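You operate a simulated robot arm through the tools that you are given. There is no shell and no other tool. Be economical: measure what you need, move in short steps, check, and stop when the job is done.

You run a simulated robot arm. Do the job below in one go: nothing can be reset, and whatever is moved stays where it is left.

TASK
Stack the spice jar that says "coriander" from the worktop on top of the spice jar that says "pepper".
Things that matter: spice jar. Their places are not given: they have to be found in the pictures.

It is judged by the outcome, as a careful person would: the job done as asked, and still so three seconds after it is handed in. It fails if anything else is knocked over, pushed out of place, dropped, spilled or broken.

THE ROBOT
A 7-joint arm with a two-finger parallel gripper, fixed in place. Base frame: the origin is at the foot of the arm, x ahead of it, y to its left, z up; the work surface is at about z = 90. Lengths are in cm, angles in rad, forces in N, time in s.
With the tool pointing down near the work surface it reaches from about 30 to 68 cm from the base axis. Its first joint turns from -1.152 to 1.152 rad. Payload 1.57 kg.
The tool frame sits at the grasp point between the pads (the TCP): z along the fingers, y along the line on which they close. The tips reach 3 cm beyond it. The gripper opens to 11 cm. The fingers are 2.4 cm wide and 1.2 cm thick; the gripper's body (4.8 by 11.2 cm) begins 7.8 cm behind the TCP.
Orientation is told as [roll, pitch, yaw] about the base's x, y, z axes, in that order, counted from this pose: with the fingers straight down and closing along the base's y, the tool's x points along the base's -x, its y along +y and its z along -z.

THE INTERFACE
- The arm moves only by the tool play_rows. Its argument "deltas" is a list of rows, each a list of 7 numbers: the shift along the base's x, y, z in units of 400 mm (1.0 is 400 mm), then the turn, a rotation vector about the base's x, y, z in units of 120 degrees (1.0 is 120 degrees), then the gripper command, from -1 (fully open) to 1 (shut), values between in proportion. In form: [[dx, dy, dz, wx, wy, wz, gripper], ...]. A call has 1 to 8 rows; each row is the pose to reach, as a shift and turn from the pose commanded when the call began. A call with a number of a shift or a turn outside -1 to 1 is refused whole. Rows are played at 5 a second. More than 5 cm and 0.15 rad between two rows, or a gripper value outside its range, and nothing of the call is played. A pose out of reach is approached as far as the arm can. The call stops where the force on the tool passes 40 N (or 10 N more than at its start, if that is more) or the arm is blocked; 0.2 s more then pass. Each finger travels about 10.8 cm/s and halts on what it meets, pressing with about 43 N; the grip force reading is that of the motor and also rises with nothing between the fingers. The clock runs only during rows and for 0.2 s after the last one: add rows that repeat a pose to give the fingers time. It gives the time, the measured TCP pose, the force on the tool (base axes), the opening and the grip force at its end, in the units of the frame above (readings bear some noise), and new pictures: "show" is both (left out), scene, wrist or none.
- Cameras (640 x 400 px; columns grow to the right, rows downward): "scene" is fixed at [16.64, -39.4, 139.91]; the picture's right is [0.75, -0.66, 0.00], its down [-0.40, -0.46, -0.79] and it looks along [0.52, 0.59, -0.61] (base axes); focal length 220 px, centre (320, 200). "wrist" rides on the gripper at [-3.6, 0, -8] in the tool frame; the picture's right is [0.00, -1.00, 0.00], its down [0.97, 0.00, -0.24] and it looks along [0.24, 0.00, 0.97] (tool axes); focal length 218 px, centre (320, 200).
- probe_pixels(camera, pixels): there is no depth. For up to 12 entries [column, row, z] of the newest picture of that camera ("zoom" is the newest enlarged one), the place [x, y] in the base frame at which the ray of that pixel passes the height z, good to about 0.3 cm. The clock stands still meanwhile.
- zoom(camera, box): a new picture of the part [left, top, right, bottom] of that camera's present view, enlarged. The clock stands still meanwhile.
- finish_job(): hands the job in; it is judged then, once.

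Keep the steps short. Do not move on a guess: measure, check each grasp and each placing, and mend mistakes. In all there are 60 turns and 120 pictures (those below and enlarged ones count). Leave the gripper open and the arm clear of the work at the hand-in unless told otherwise, and finish with a single line.

The tools are called after ">>>" by a JSON object that holds its "api" and its "payload". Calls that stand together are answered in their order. play_rows: Moves the arm, as the interface text tells. Its arguments: {"type":"object","properties":{"deltas":{"type":"array"},"show":{"type":"string","enum":["both","scene","wrist","none"]}},"required":["deltas"]} The other tools are called the same way: probe_pixels (camera, pixels) gives the place at which the rays of pixels pass given heights; zoom (camera, box) takes an enlarged picture of a part of a camera's view; finish_job () hands the job in.

At the start:

```text
clock: 0.0
ee_pos: [33.43, -24.03, 122.72]
ee_rot: [-0.001, 0.0, 0.001]
contact_force: [-0.5, -0.1, 1.0]
width: 11.0
grip_force: 0.0
```

scene: 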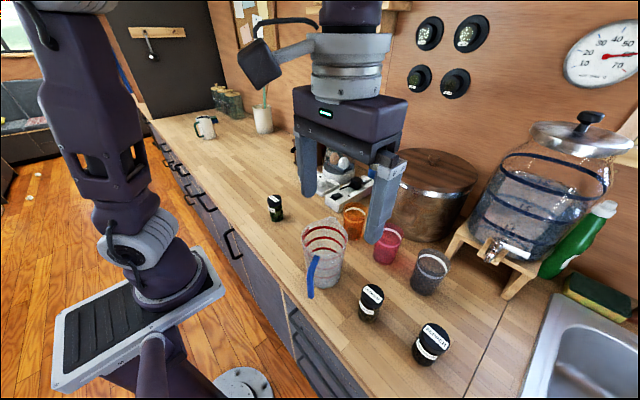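
wrist: 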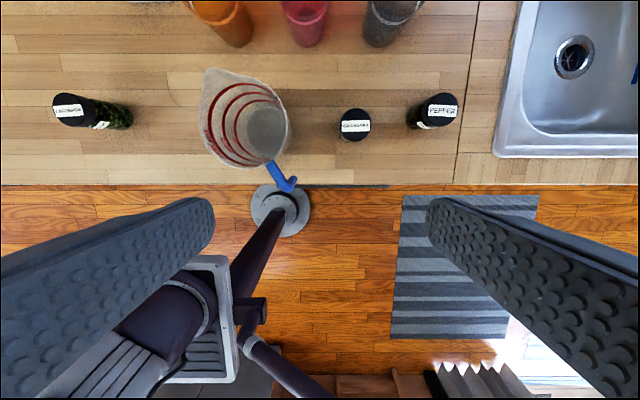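

I see three jars in the wrist picture, near (70,108), (355,124) and (440,107). I'll enlarge them to read the labels.

>>> {"api": "zoom", "payload": {"camera": "wrist", "box": [320, 80, 480, 180]}}

>>> {"api": "zoom", "payload": {"camera": "wrist", "box": [30, 70, 190, 170]}}

>>> {"api": "zoom", "payload": {"camera": "scene", "box": [320, 260, 480, 380]}}

>>> {"api": "zoom", "payload": {"camera": "scene", "box": [240, 170, 340, 240]}}

```text
4.00 times, centred on (400, 130) of wrist
```

zoom: 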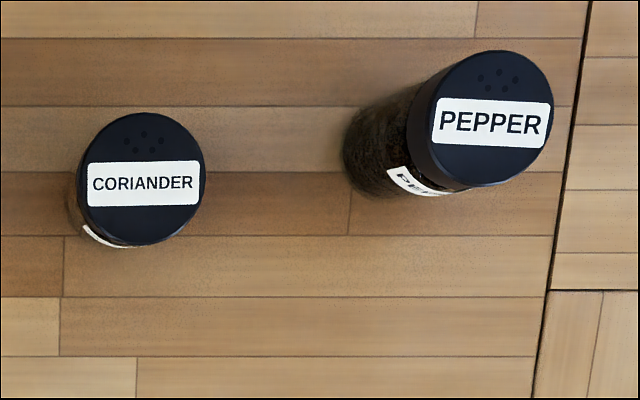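

```text
4.00 times, centred on (110, 120) of wrist
```

zoom: 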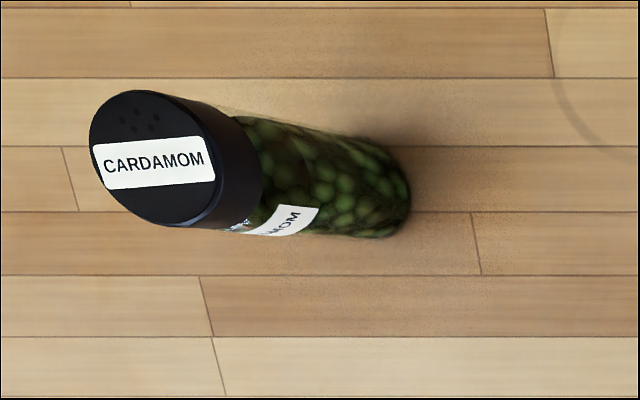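

```text
3.33 times, centred on (400, 320) of scene
```

zoom: 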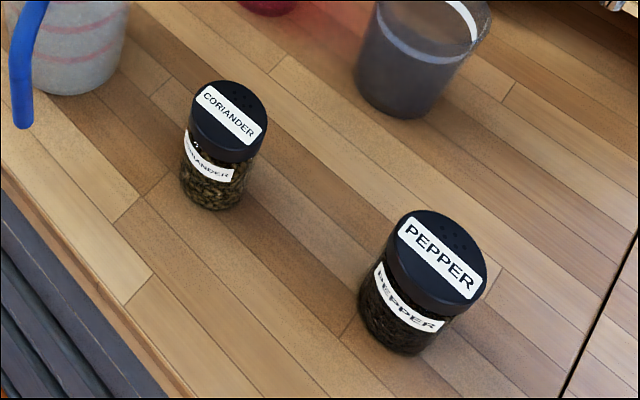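

```text
5.71 times, centred on (290, 205) of scene
```

zoom: 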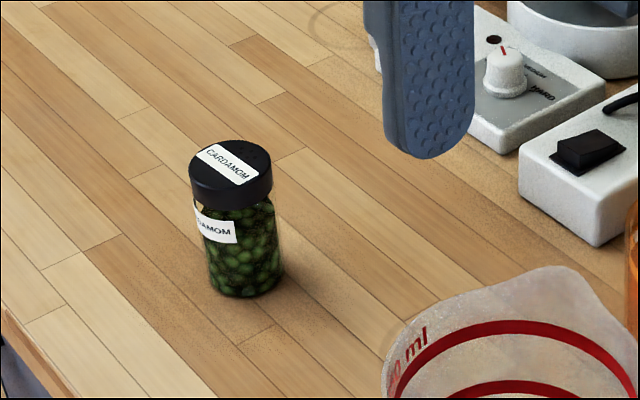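

Coriander is at about (355,125) in the wrist view and pepper at about (443,109). The third jar is cardamom. Next I'll probe the lid centres from both cameras at several heights to work out jar heights and positions.

>>> {"api": "probe_pixels", "payload": {"camera": "wrist", "pixels": [[355.5, 125, 96], [355.5, 125, 98], [355.5, 125, 100], [355.5, 125, 102], [443.3, 109.5, 96], [443.3, 109.5, 98], [443.3, 109.5, 100], [443.3, 109.5, 102]]}}

>>> {"api": "probe_pixels", "payload": {"camera": "scene", "pixels": [[373, 294.2, 96], [373, 294.2, 98], [373, 294.2, 100], [373, 294.2, 102], [436.6, 336.8, 96], [436.6, 336.8, 98], [436.6, 336.8, 100], [436.6, 336.8, 102]]}}

```text
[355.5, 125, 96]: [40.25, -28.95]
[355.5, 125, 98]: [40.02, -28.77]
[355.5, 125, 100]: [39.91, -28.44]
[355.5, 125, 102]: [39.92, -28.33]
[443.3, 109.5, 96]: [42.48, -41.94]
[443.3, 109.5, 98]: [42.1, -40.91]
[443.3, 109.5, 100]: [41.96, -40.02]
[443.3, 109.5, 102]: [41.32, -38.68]
```

```text
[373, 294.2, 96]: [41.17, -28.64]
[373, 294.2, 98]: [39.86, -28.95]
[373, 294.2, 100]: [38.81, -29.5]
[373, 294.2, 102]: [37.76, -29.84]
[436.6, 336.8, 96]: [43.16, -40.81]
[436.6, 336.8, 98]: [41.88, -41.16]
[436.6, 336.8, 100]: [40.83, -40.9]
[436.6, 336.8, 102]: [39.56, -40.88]
```

The two views agree. Coriander's lid top is near (40.0,-28.85, 97.7) and pepper's near (42.0,-41.0, 97.7). I'll move above coriander with the fingers partly closed to about 8 cm so they stay clear of the jug, and come down to z≈107.

>>> {"api": "play_rows", "payload": {"deltas": [[0.08, -0.06, 0, 0, 0, 0, -0.45], [0.165, -0.12, 0, 0, 0, 0, -0.45], [0.165, -0.12, -0.1, 0, 0, 0, -0.45], [0.165, -0.12, -0.2, 0, 0, 0, -0.45], [0.165, -0.12, -0.3, 0, 0, 0, -0.45], [0.165, -0.12, -0.39, 0, 0, 0, -0.45], [0.165, -0.12, -0.39, 0, 0, 0, -0.45]]}}

```text
clock: 1.6
ee_pos: [40.14, -28.57, 107.05]
ee_rot: [0.0, 0.001, 0.0]
contact_force: [-0.1, 1.4, -0.2]
width: 7.98
grip_force: 0.1
```

scene: 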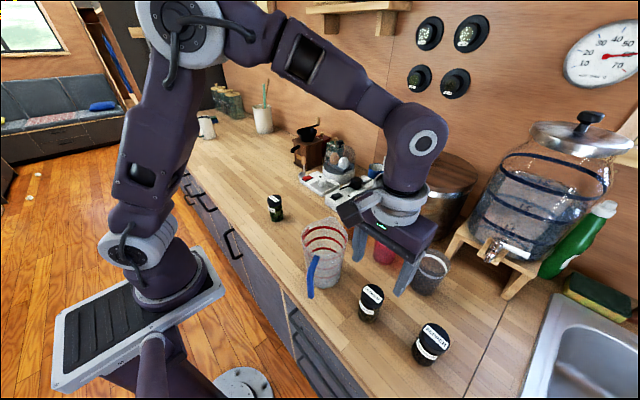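
wrist: 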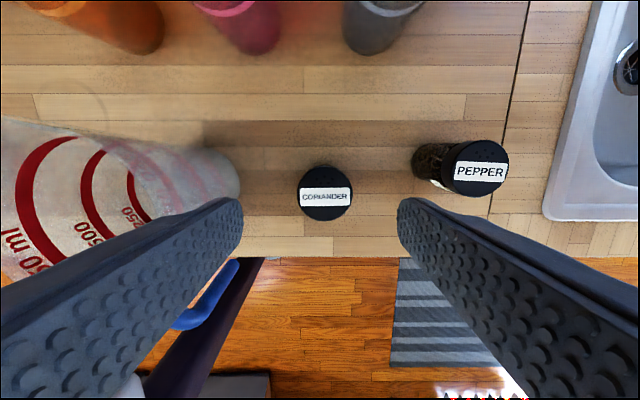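

The fingers straddle coriander, with the lid centre at about (325,193) and the jug to the left. I'll refine both lid centres and check how close the jug's edge is.

>>> {"api": "probe_pixels", "payload": {"camera": "wrist", "pixels": [[325, 193, 97.7], [298, 193, 97.7], [352, 193, 97.7], [325, 166, 97.7], [325, 220, 97.7], [480, 168, 97.7], [240, 180, 90], [238, 265, 100], [238, 265, 96]]}}

>>> {"api": "zoom", "payload": {"camera": "scene", "box": [280, 200, 480, 380]}}

```text
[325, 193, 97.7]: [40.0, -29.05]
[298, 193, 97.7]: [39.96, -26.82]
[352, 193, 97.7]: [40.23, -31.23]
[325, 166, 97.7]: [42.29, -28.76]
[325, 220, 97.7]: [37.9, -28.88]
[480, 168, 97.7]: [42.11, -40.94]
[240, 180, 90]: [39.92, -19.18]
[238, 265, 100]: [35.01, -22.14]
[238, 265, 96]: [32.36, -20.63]
```

```text
2.22 times, centred on (380, 290) of scene
```

zoom: 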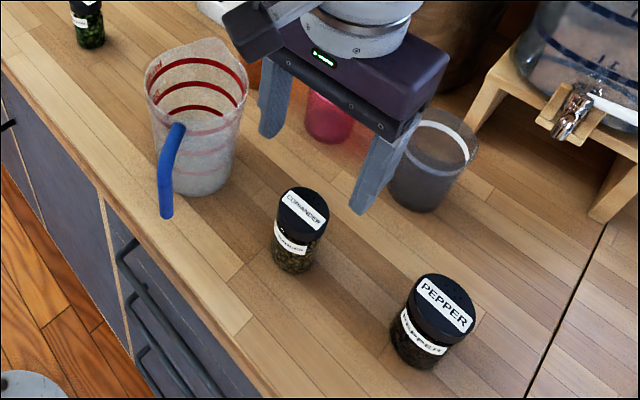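

The lid is centred at (40.05,-28.95) and is about 4.4 cm across. The jug's nearest edge is about y=-20 and my outer finger face is about -23.7, so there is room. I'll descend to z≈96 with the fingers still open.

>>> {"api": "play_rows", "payload": {"deltas": [[0, -0.0075, -0.1, 0, 0, 0, -0.45], [0, -0.0075, -0.19, 0, 0, 0, -0.45], [0, -0.0075, -0.24, 0, 0, 0, -0.45], [0, -0.0075, -0.277, 0, 0, 0, -0.45], [0, -0.0075, -0.277, 0, 0, 0, -0.45]]}}

```text
clock: 2.8
ee_pos: [40.17, -28.96, 95.87]
ee_rot: [0.001, 0.001, -0.001]
contact_force: [0.3, 0.6, -0.4]
width: 7.97
grip_force: 0.0
```

scene: 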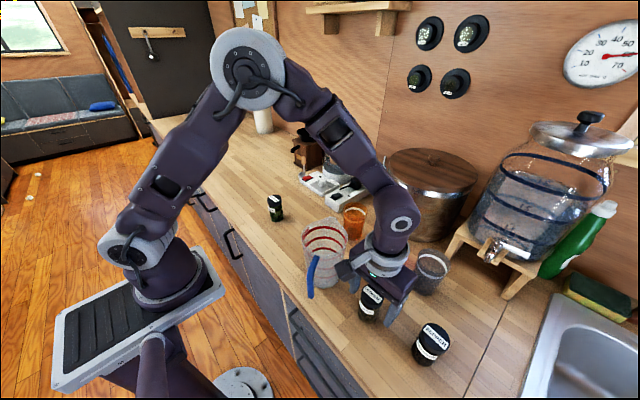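
wrist: 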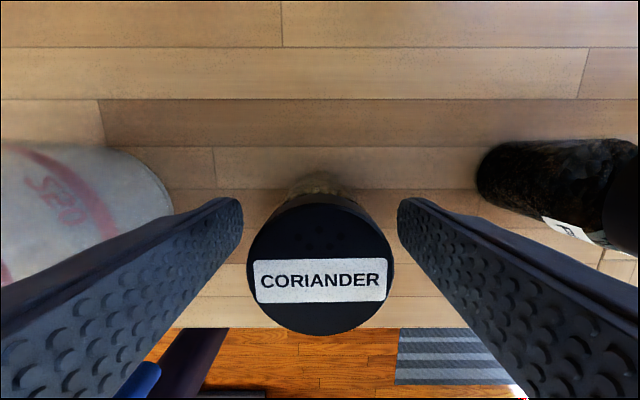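

Coriander sits between the fingers (lid at (320,262)) with no contact. I'll close the gripper and hold.

>>> {"api": "play_rows", "payload": {"deltas": [[0, 0, 0, 0, 0, 0, 0.6], [0, 0, 0, 0, 0, 0, 0.6], [0, 0, 0, 0, 0, 0, 0.6], [0, 0, 0, 0, 0, 0, 0.6]], "show": "wrist"}}

```text
clock: 3.8
ee_pos: [40.28, -28.91, 96.01]
ee_rot: [0.001, 0.0, 0.001]
contact_force: [-0.6, 0.7, 0.1]
width: 4.38
grip_force: 43.3
```

wrist: 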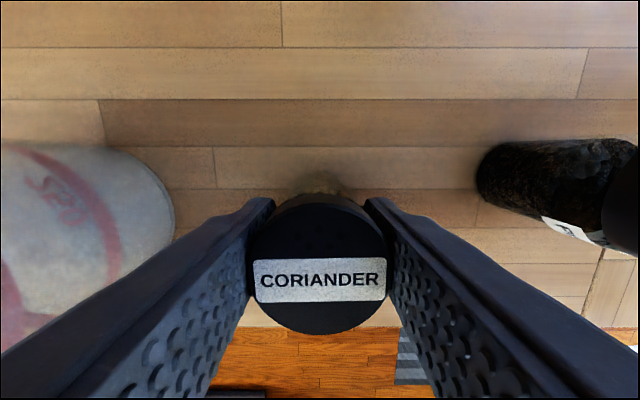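

The grip holds at 4.38 cm and 43 N. I'll lift straight up 13 cm and check.

>>> {"api": "play_rows", "payload": {"deltas": [[0, 0, 0.05, 0, 0, 0, 0.6], [0, 0, 0.13, 0, 0, 0, 0.6], [0, 0, 0.23, 0, 0, 0, 0.6], [0, 0, 0.325, 0, 0, 0, 0.6], [0, 0, 0.325, 0, 0, 0, 0.6]]}}

```text
clock: 5.0
ee_pos: [40.18, -29.11, 109.13]
ee_rot: [-0.001, -0.002, 0.001]
contact_force: [0.3, -0.9, -1.1]
width: 4.38
grip_force: 43.1
```

scene: 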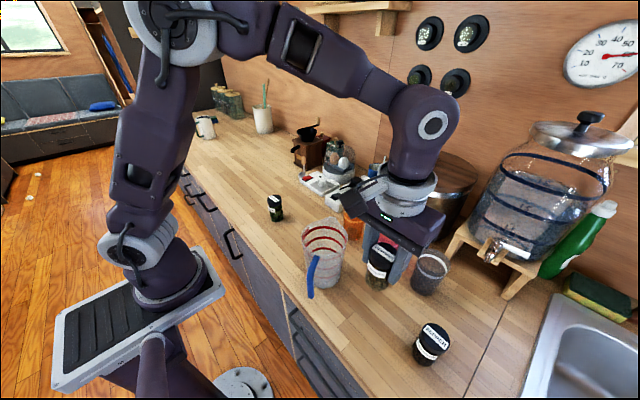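
wrist: 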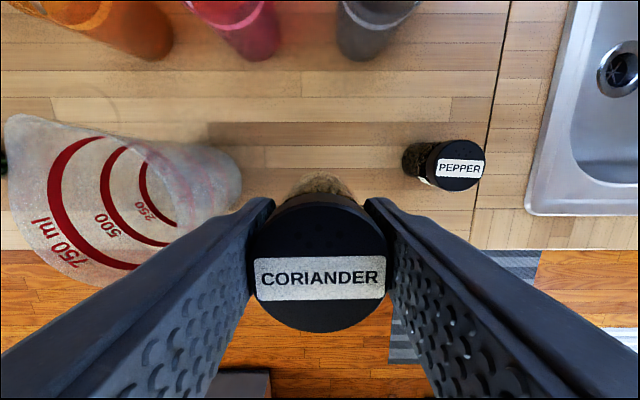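

Coriander is held upright and lifted clear. I'll measure the held lid's centre (319,262) and its edges, and re-measure pepper's lid at (460,165).

>>> {"api": "zoom", "payload": {"camera": "wrist", "box": [390, 120, 510, 210]}}

>>> {"api": "probe_pixels", "payload": {"camera": "wrist", "pixels": [[319, 262, 110.8], [319, 332, 110.8], [460, 165, 97.7], [460, 139, 97.7], [460, 191, 97.7]]}}

>>> {"api": "zoom", "payload": {"camera": "scene", "box": [350, 230, 470, 380]}}

```text
4.44 times, centred on (450, 165) of wrist
```

zoom: 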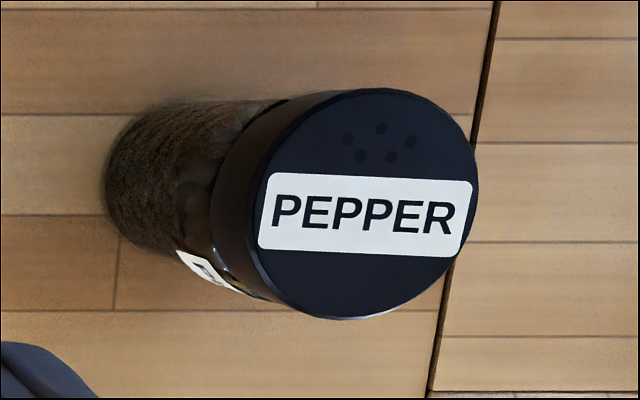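

```text
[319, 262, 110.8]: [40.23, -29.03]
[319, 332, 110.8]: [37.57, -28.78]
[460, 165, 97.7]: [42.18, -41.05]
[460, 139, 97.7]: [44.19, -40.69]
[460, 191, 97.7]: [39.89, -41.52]
```

```text
2.67 times, centred on (410, 305) of scene
```

zoom: 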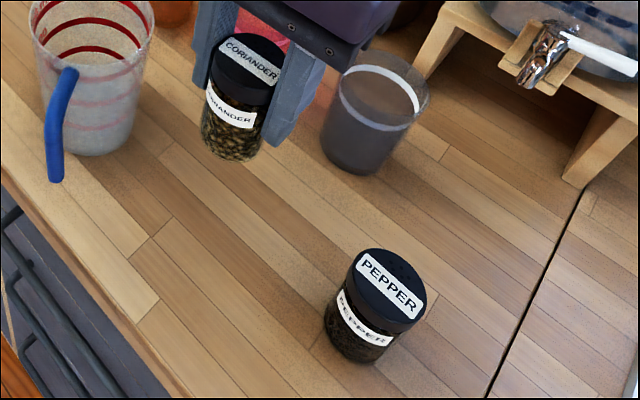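

Pepper's lid is at (42.1,-41.0) and the held jar's centre is at (40.2,-29.0). I'll move by (+1.95,-12.0) at this height, where the jar's bottom is about 103, above pepper's lid.

>>> {"api": "play_rows", "payload": {"deltas": [[0.01, -0.06, 0, 0, 0, 0, 0.6], [0.02, -0.14, 0, 0, 0, 0, 0.6], [0.035, -0.22, 0, 0, 0, 0, 0.6], [0.049, -0.3, 0, 0, 0, 0, 0.6], [0.049, -0.3, 0, 0, 0, 0, 0.6], [0.049, -0.3, 0, 0, 0, 0, 0.6]]}}

>>> {"api": "zoom", "payload": {"camera": "scene", "box": [370, 260, 490, 380]}}

>>> {"api": "zoom", "payload": {"camera": "wrist", "box": [220, 120, 420, 340]}}

```text
clock: 6.4
ee_pos: [42.0, -40.79, 109.09]
ee_rot: [0.0, -0.002, 0.0]
contact_force: [0.3, 0.1, -1.8]
width: 4.36
grip_force: 42.9
```

scene: 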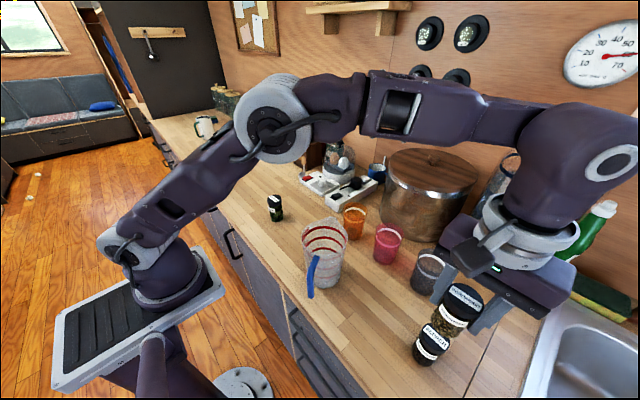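
wrist: 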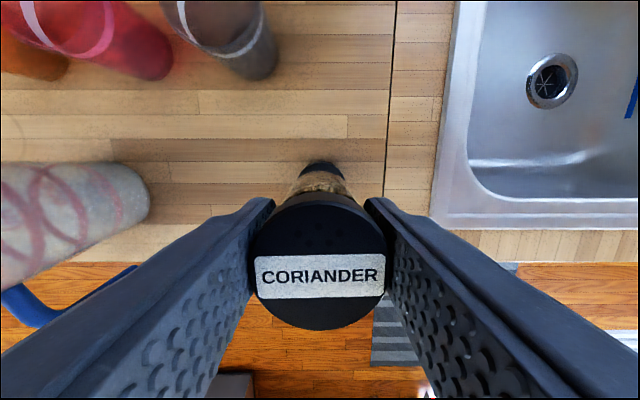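

```text
3.33 times, centred on (430, 320) of scene
```

zoom: 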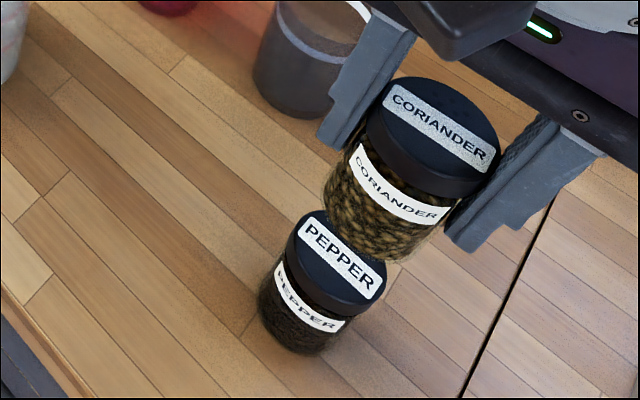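

```text
1.82 times, centred on (320, 230) of wrist
```

zoom: 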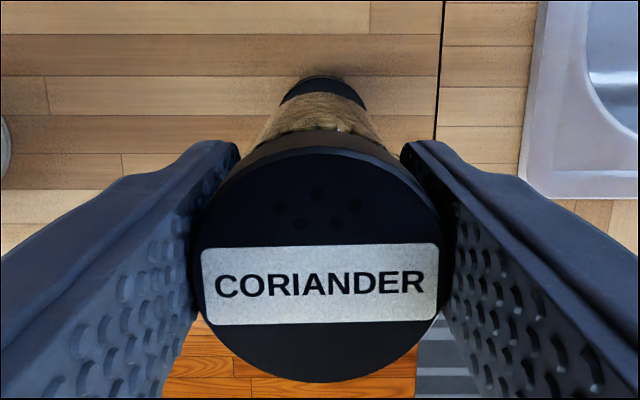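

Pepper's lid peeks out from behind coriander, centred at column ≈321, so y is aligned. I'll check x with the lid's far edge (321,162), then lower 4.2 cm to about 1 cm above.

>>> {"api": "probe_pixels", "payload": {"camera": "wrist", "pixels": [[321, 162.4, 97.7], [320, 261, 110.8], [302, 172, 97.7], [342, 172, 97.7]]}}

>>> {"api": "play_rows", "payload": {"deltas": [[0, 0, -0.04, 0, 0, 0, 0.6], [0, 0, -0.08, 0, 0, 0, 0.6], [0, 0, -0.105, 0, 0, 0, 0.6], [0, 0, -0.105, 0, 0, 0, 0.6]]}}

>>> {"api": "zoom", "payload": {"camera": "scene", "box": [380, 270, 480, 370]}}

```text
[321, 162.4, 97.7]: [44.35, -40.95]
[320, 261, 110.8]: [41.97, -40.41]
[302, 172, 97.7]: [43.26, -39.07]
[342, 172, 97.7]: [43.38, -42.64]
```

```text
clock: 7.4
ee_pos: [42.17, -40.92, 104.83]
ee_rot: [0.0, 0.001, 0.0]
contact_force: [-0.3, -0.2, -1.1]
width: 4.38
grip_force: 43.0
```

scene: 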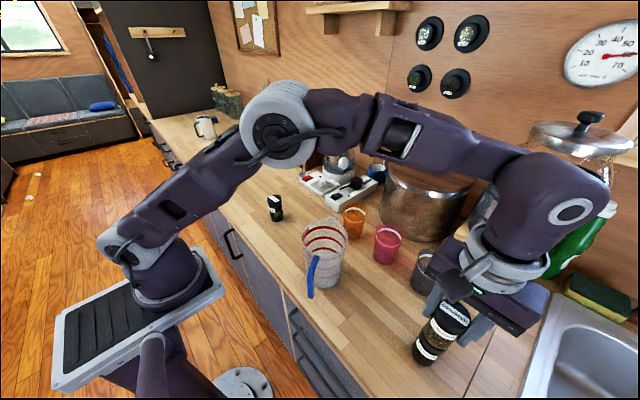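
wrist: 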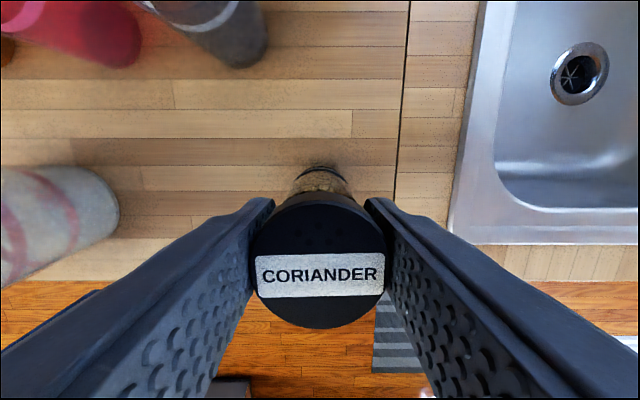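

```text
4.00 times, centred on (430, 320) of scene
```

zoom: 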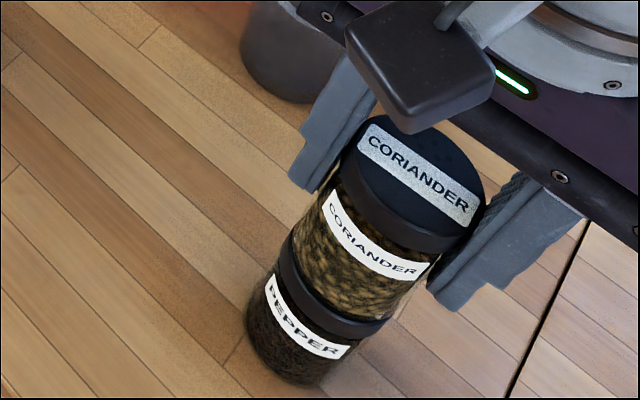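

The jars line up in both views, with coriander about 1 cm above the lid. I'll lower 0.8 cm slowly and watch the force.

>>> {"api": "play_rows", "payload": {"deltas": [[0, 0, -0.01, 0, 0, 0, 0.6], [0, 0, -0.015, 0, 0, 0, 0.6], [0, 0, -0.02, 0, 0, 0, 0.6], [0, 0, -0.02, 0, 0, 0, 0.6]], "show": "none"}}

>>> {"api": "zoom", "payload": {"camera": "scene", "box": [380, 270, 480, 370]}}

```text
clock: 8.4
ee_pos: [42.05, -40.98, 104.02]
ee_rot: [-0.004, -0.003, 0.001]
contact_force: [0.8, 4.6, 37.1]
width: 4.39
grip_force: 42.6
```

```text
4.00 times, centred on (430, 320) of scene
```

zoom: 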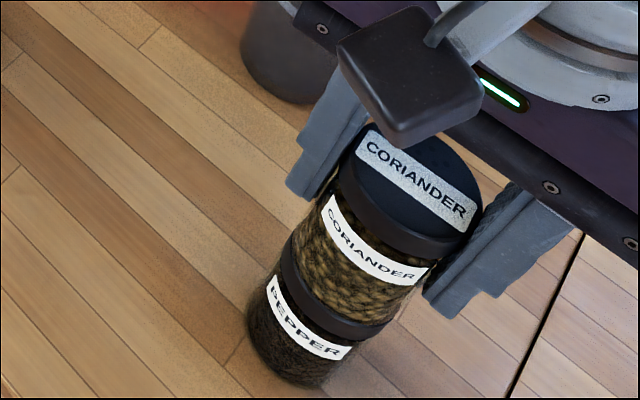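

It's in contact at 37 N, so coriander is seated on pepper. I'll ease up 1 mm to take off the load before releasing.

>>> {"api": "play_rows", "payload": {"deltas": [[0, 0, 0.002, 0, 0, 0, 0.6], [0, 0, 0.002, 0, 0, 0, 0.6]], "show": "none"}}

```text
clock: 9.0
ee_pos: [41.99, -41.09, 104.07]
ee_rot: [0.002, 0.0, 0.0]
contact_force: [2.4, -1.7, 10.4]
width: 4.38
grip_force: 42.8
```

The force has dropped to 10 N, so coriander is still lightly seated. I'll open slowly in place to about 8 cm.

>>> {"api": "play_rows", "payload": {"deltas": [[0, 0, 0.0005, 0, 0, 0, 0.18], [0, 0, 0.0005, 0, 0, 0, 0.1], [0, 0, 0.0005, 0, 0, 0, -0.1], [0, 0, 0.0005, 0, 0, 0, -0.3], [0, 0, 0.0005, 0, 0, 0, -0.45], [0, 0, 0.0005, 0, 0, 0, -0.45]]}}

>>> {"api": "zoom", "payload": {"camera": "scene", "box": [380, 270, 480, 370]}}

```text
clock: 10.4
ee_pos: [42.11, -40.91, 104.16]
ee_rot: [0.0, -0.001, 0.0]
contact_force: [0.1, 0.3, 0.8]
width: 7.99
grip_force: 0.0
```

scene: 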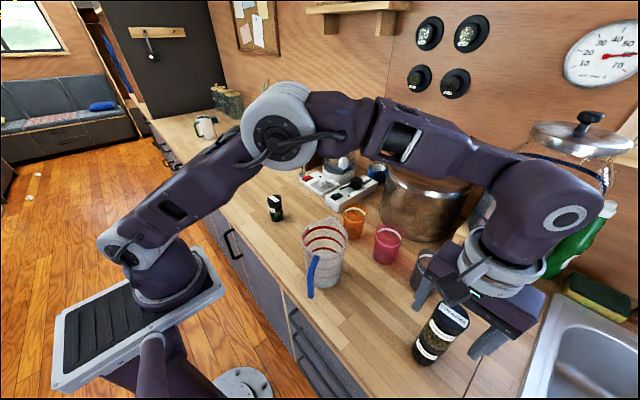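
wrist: 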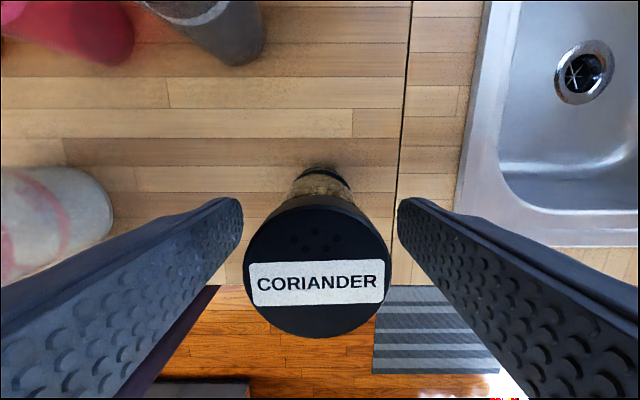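

```text
4.00 times, centred on (430, 320) of scene
```

zoom: 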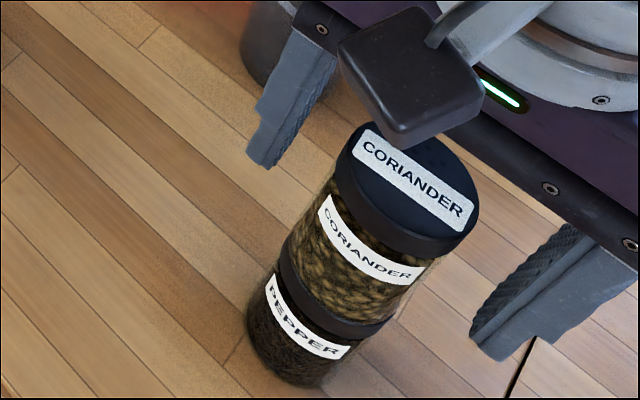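

Released, and the stack stands on its own with the fingers clear on both sides. I'll rise straight up about 16 cm and open fully.

>>> {"api": "play_rows", "payload": {"deltas": [[0, 0, 0.05, 0, 0, 0, -0.45], [0, 0, 0.15, 0, 0, 0, -0.45], [0, 0, 0.25, 0, 0, 0, -0.6], [0, 0, 0.35, 0, 0, 0, -0.8], [0, 0, 0.4, 0, 0, 0, -1], [0, 0, 0.4, 0, 0, 0, -1], [0, 0, 0.4, 0, 0, 0, -1]]}}

>>> {"api": "zoom", "payload": {"camera": "scene", "box": [380, 270, 480, 370]}}

```text
clock: 12.0
ee_pos: [41.39, -39.22, 118.39]
ee_rot: [0.001, -0.002, -0.001]
contact_force: [0.0, 0.3, 0.7]
width: 10.98
grip_force: 0.0
out of reach, approached as far as the arm can: row 4, 5, 6, 7
```

scene: 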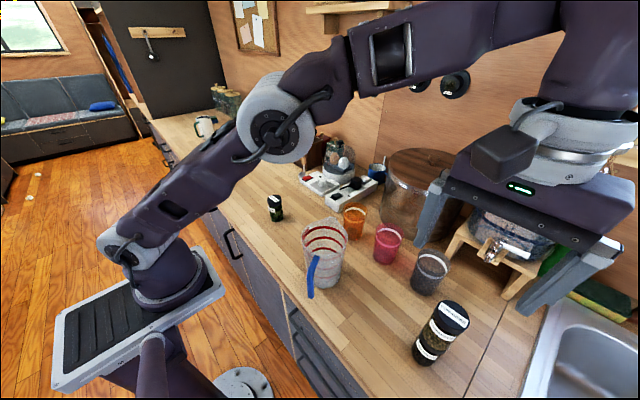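
wrist: 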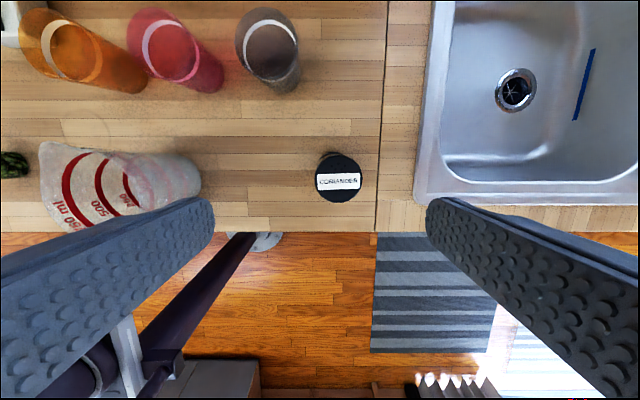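

```text
4.00 times, centred on (430, 320) of scene
```

zoom: 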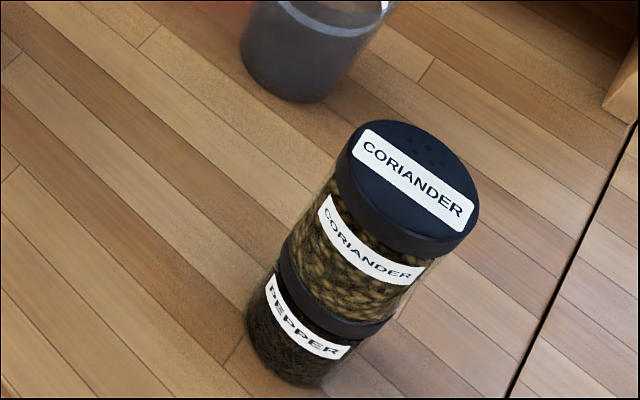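

The stack stands straight with coriander on pepper, the gripper is open and clear, and nothing else has moved. Handing in.

>>> {"api": "finish_job", "payload": {}}

```text
The job is handed in.
```

The coriander jar is stacked upright on the pepper jar, with the gripper open and clear and nothing else disturbed.
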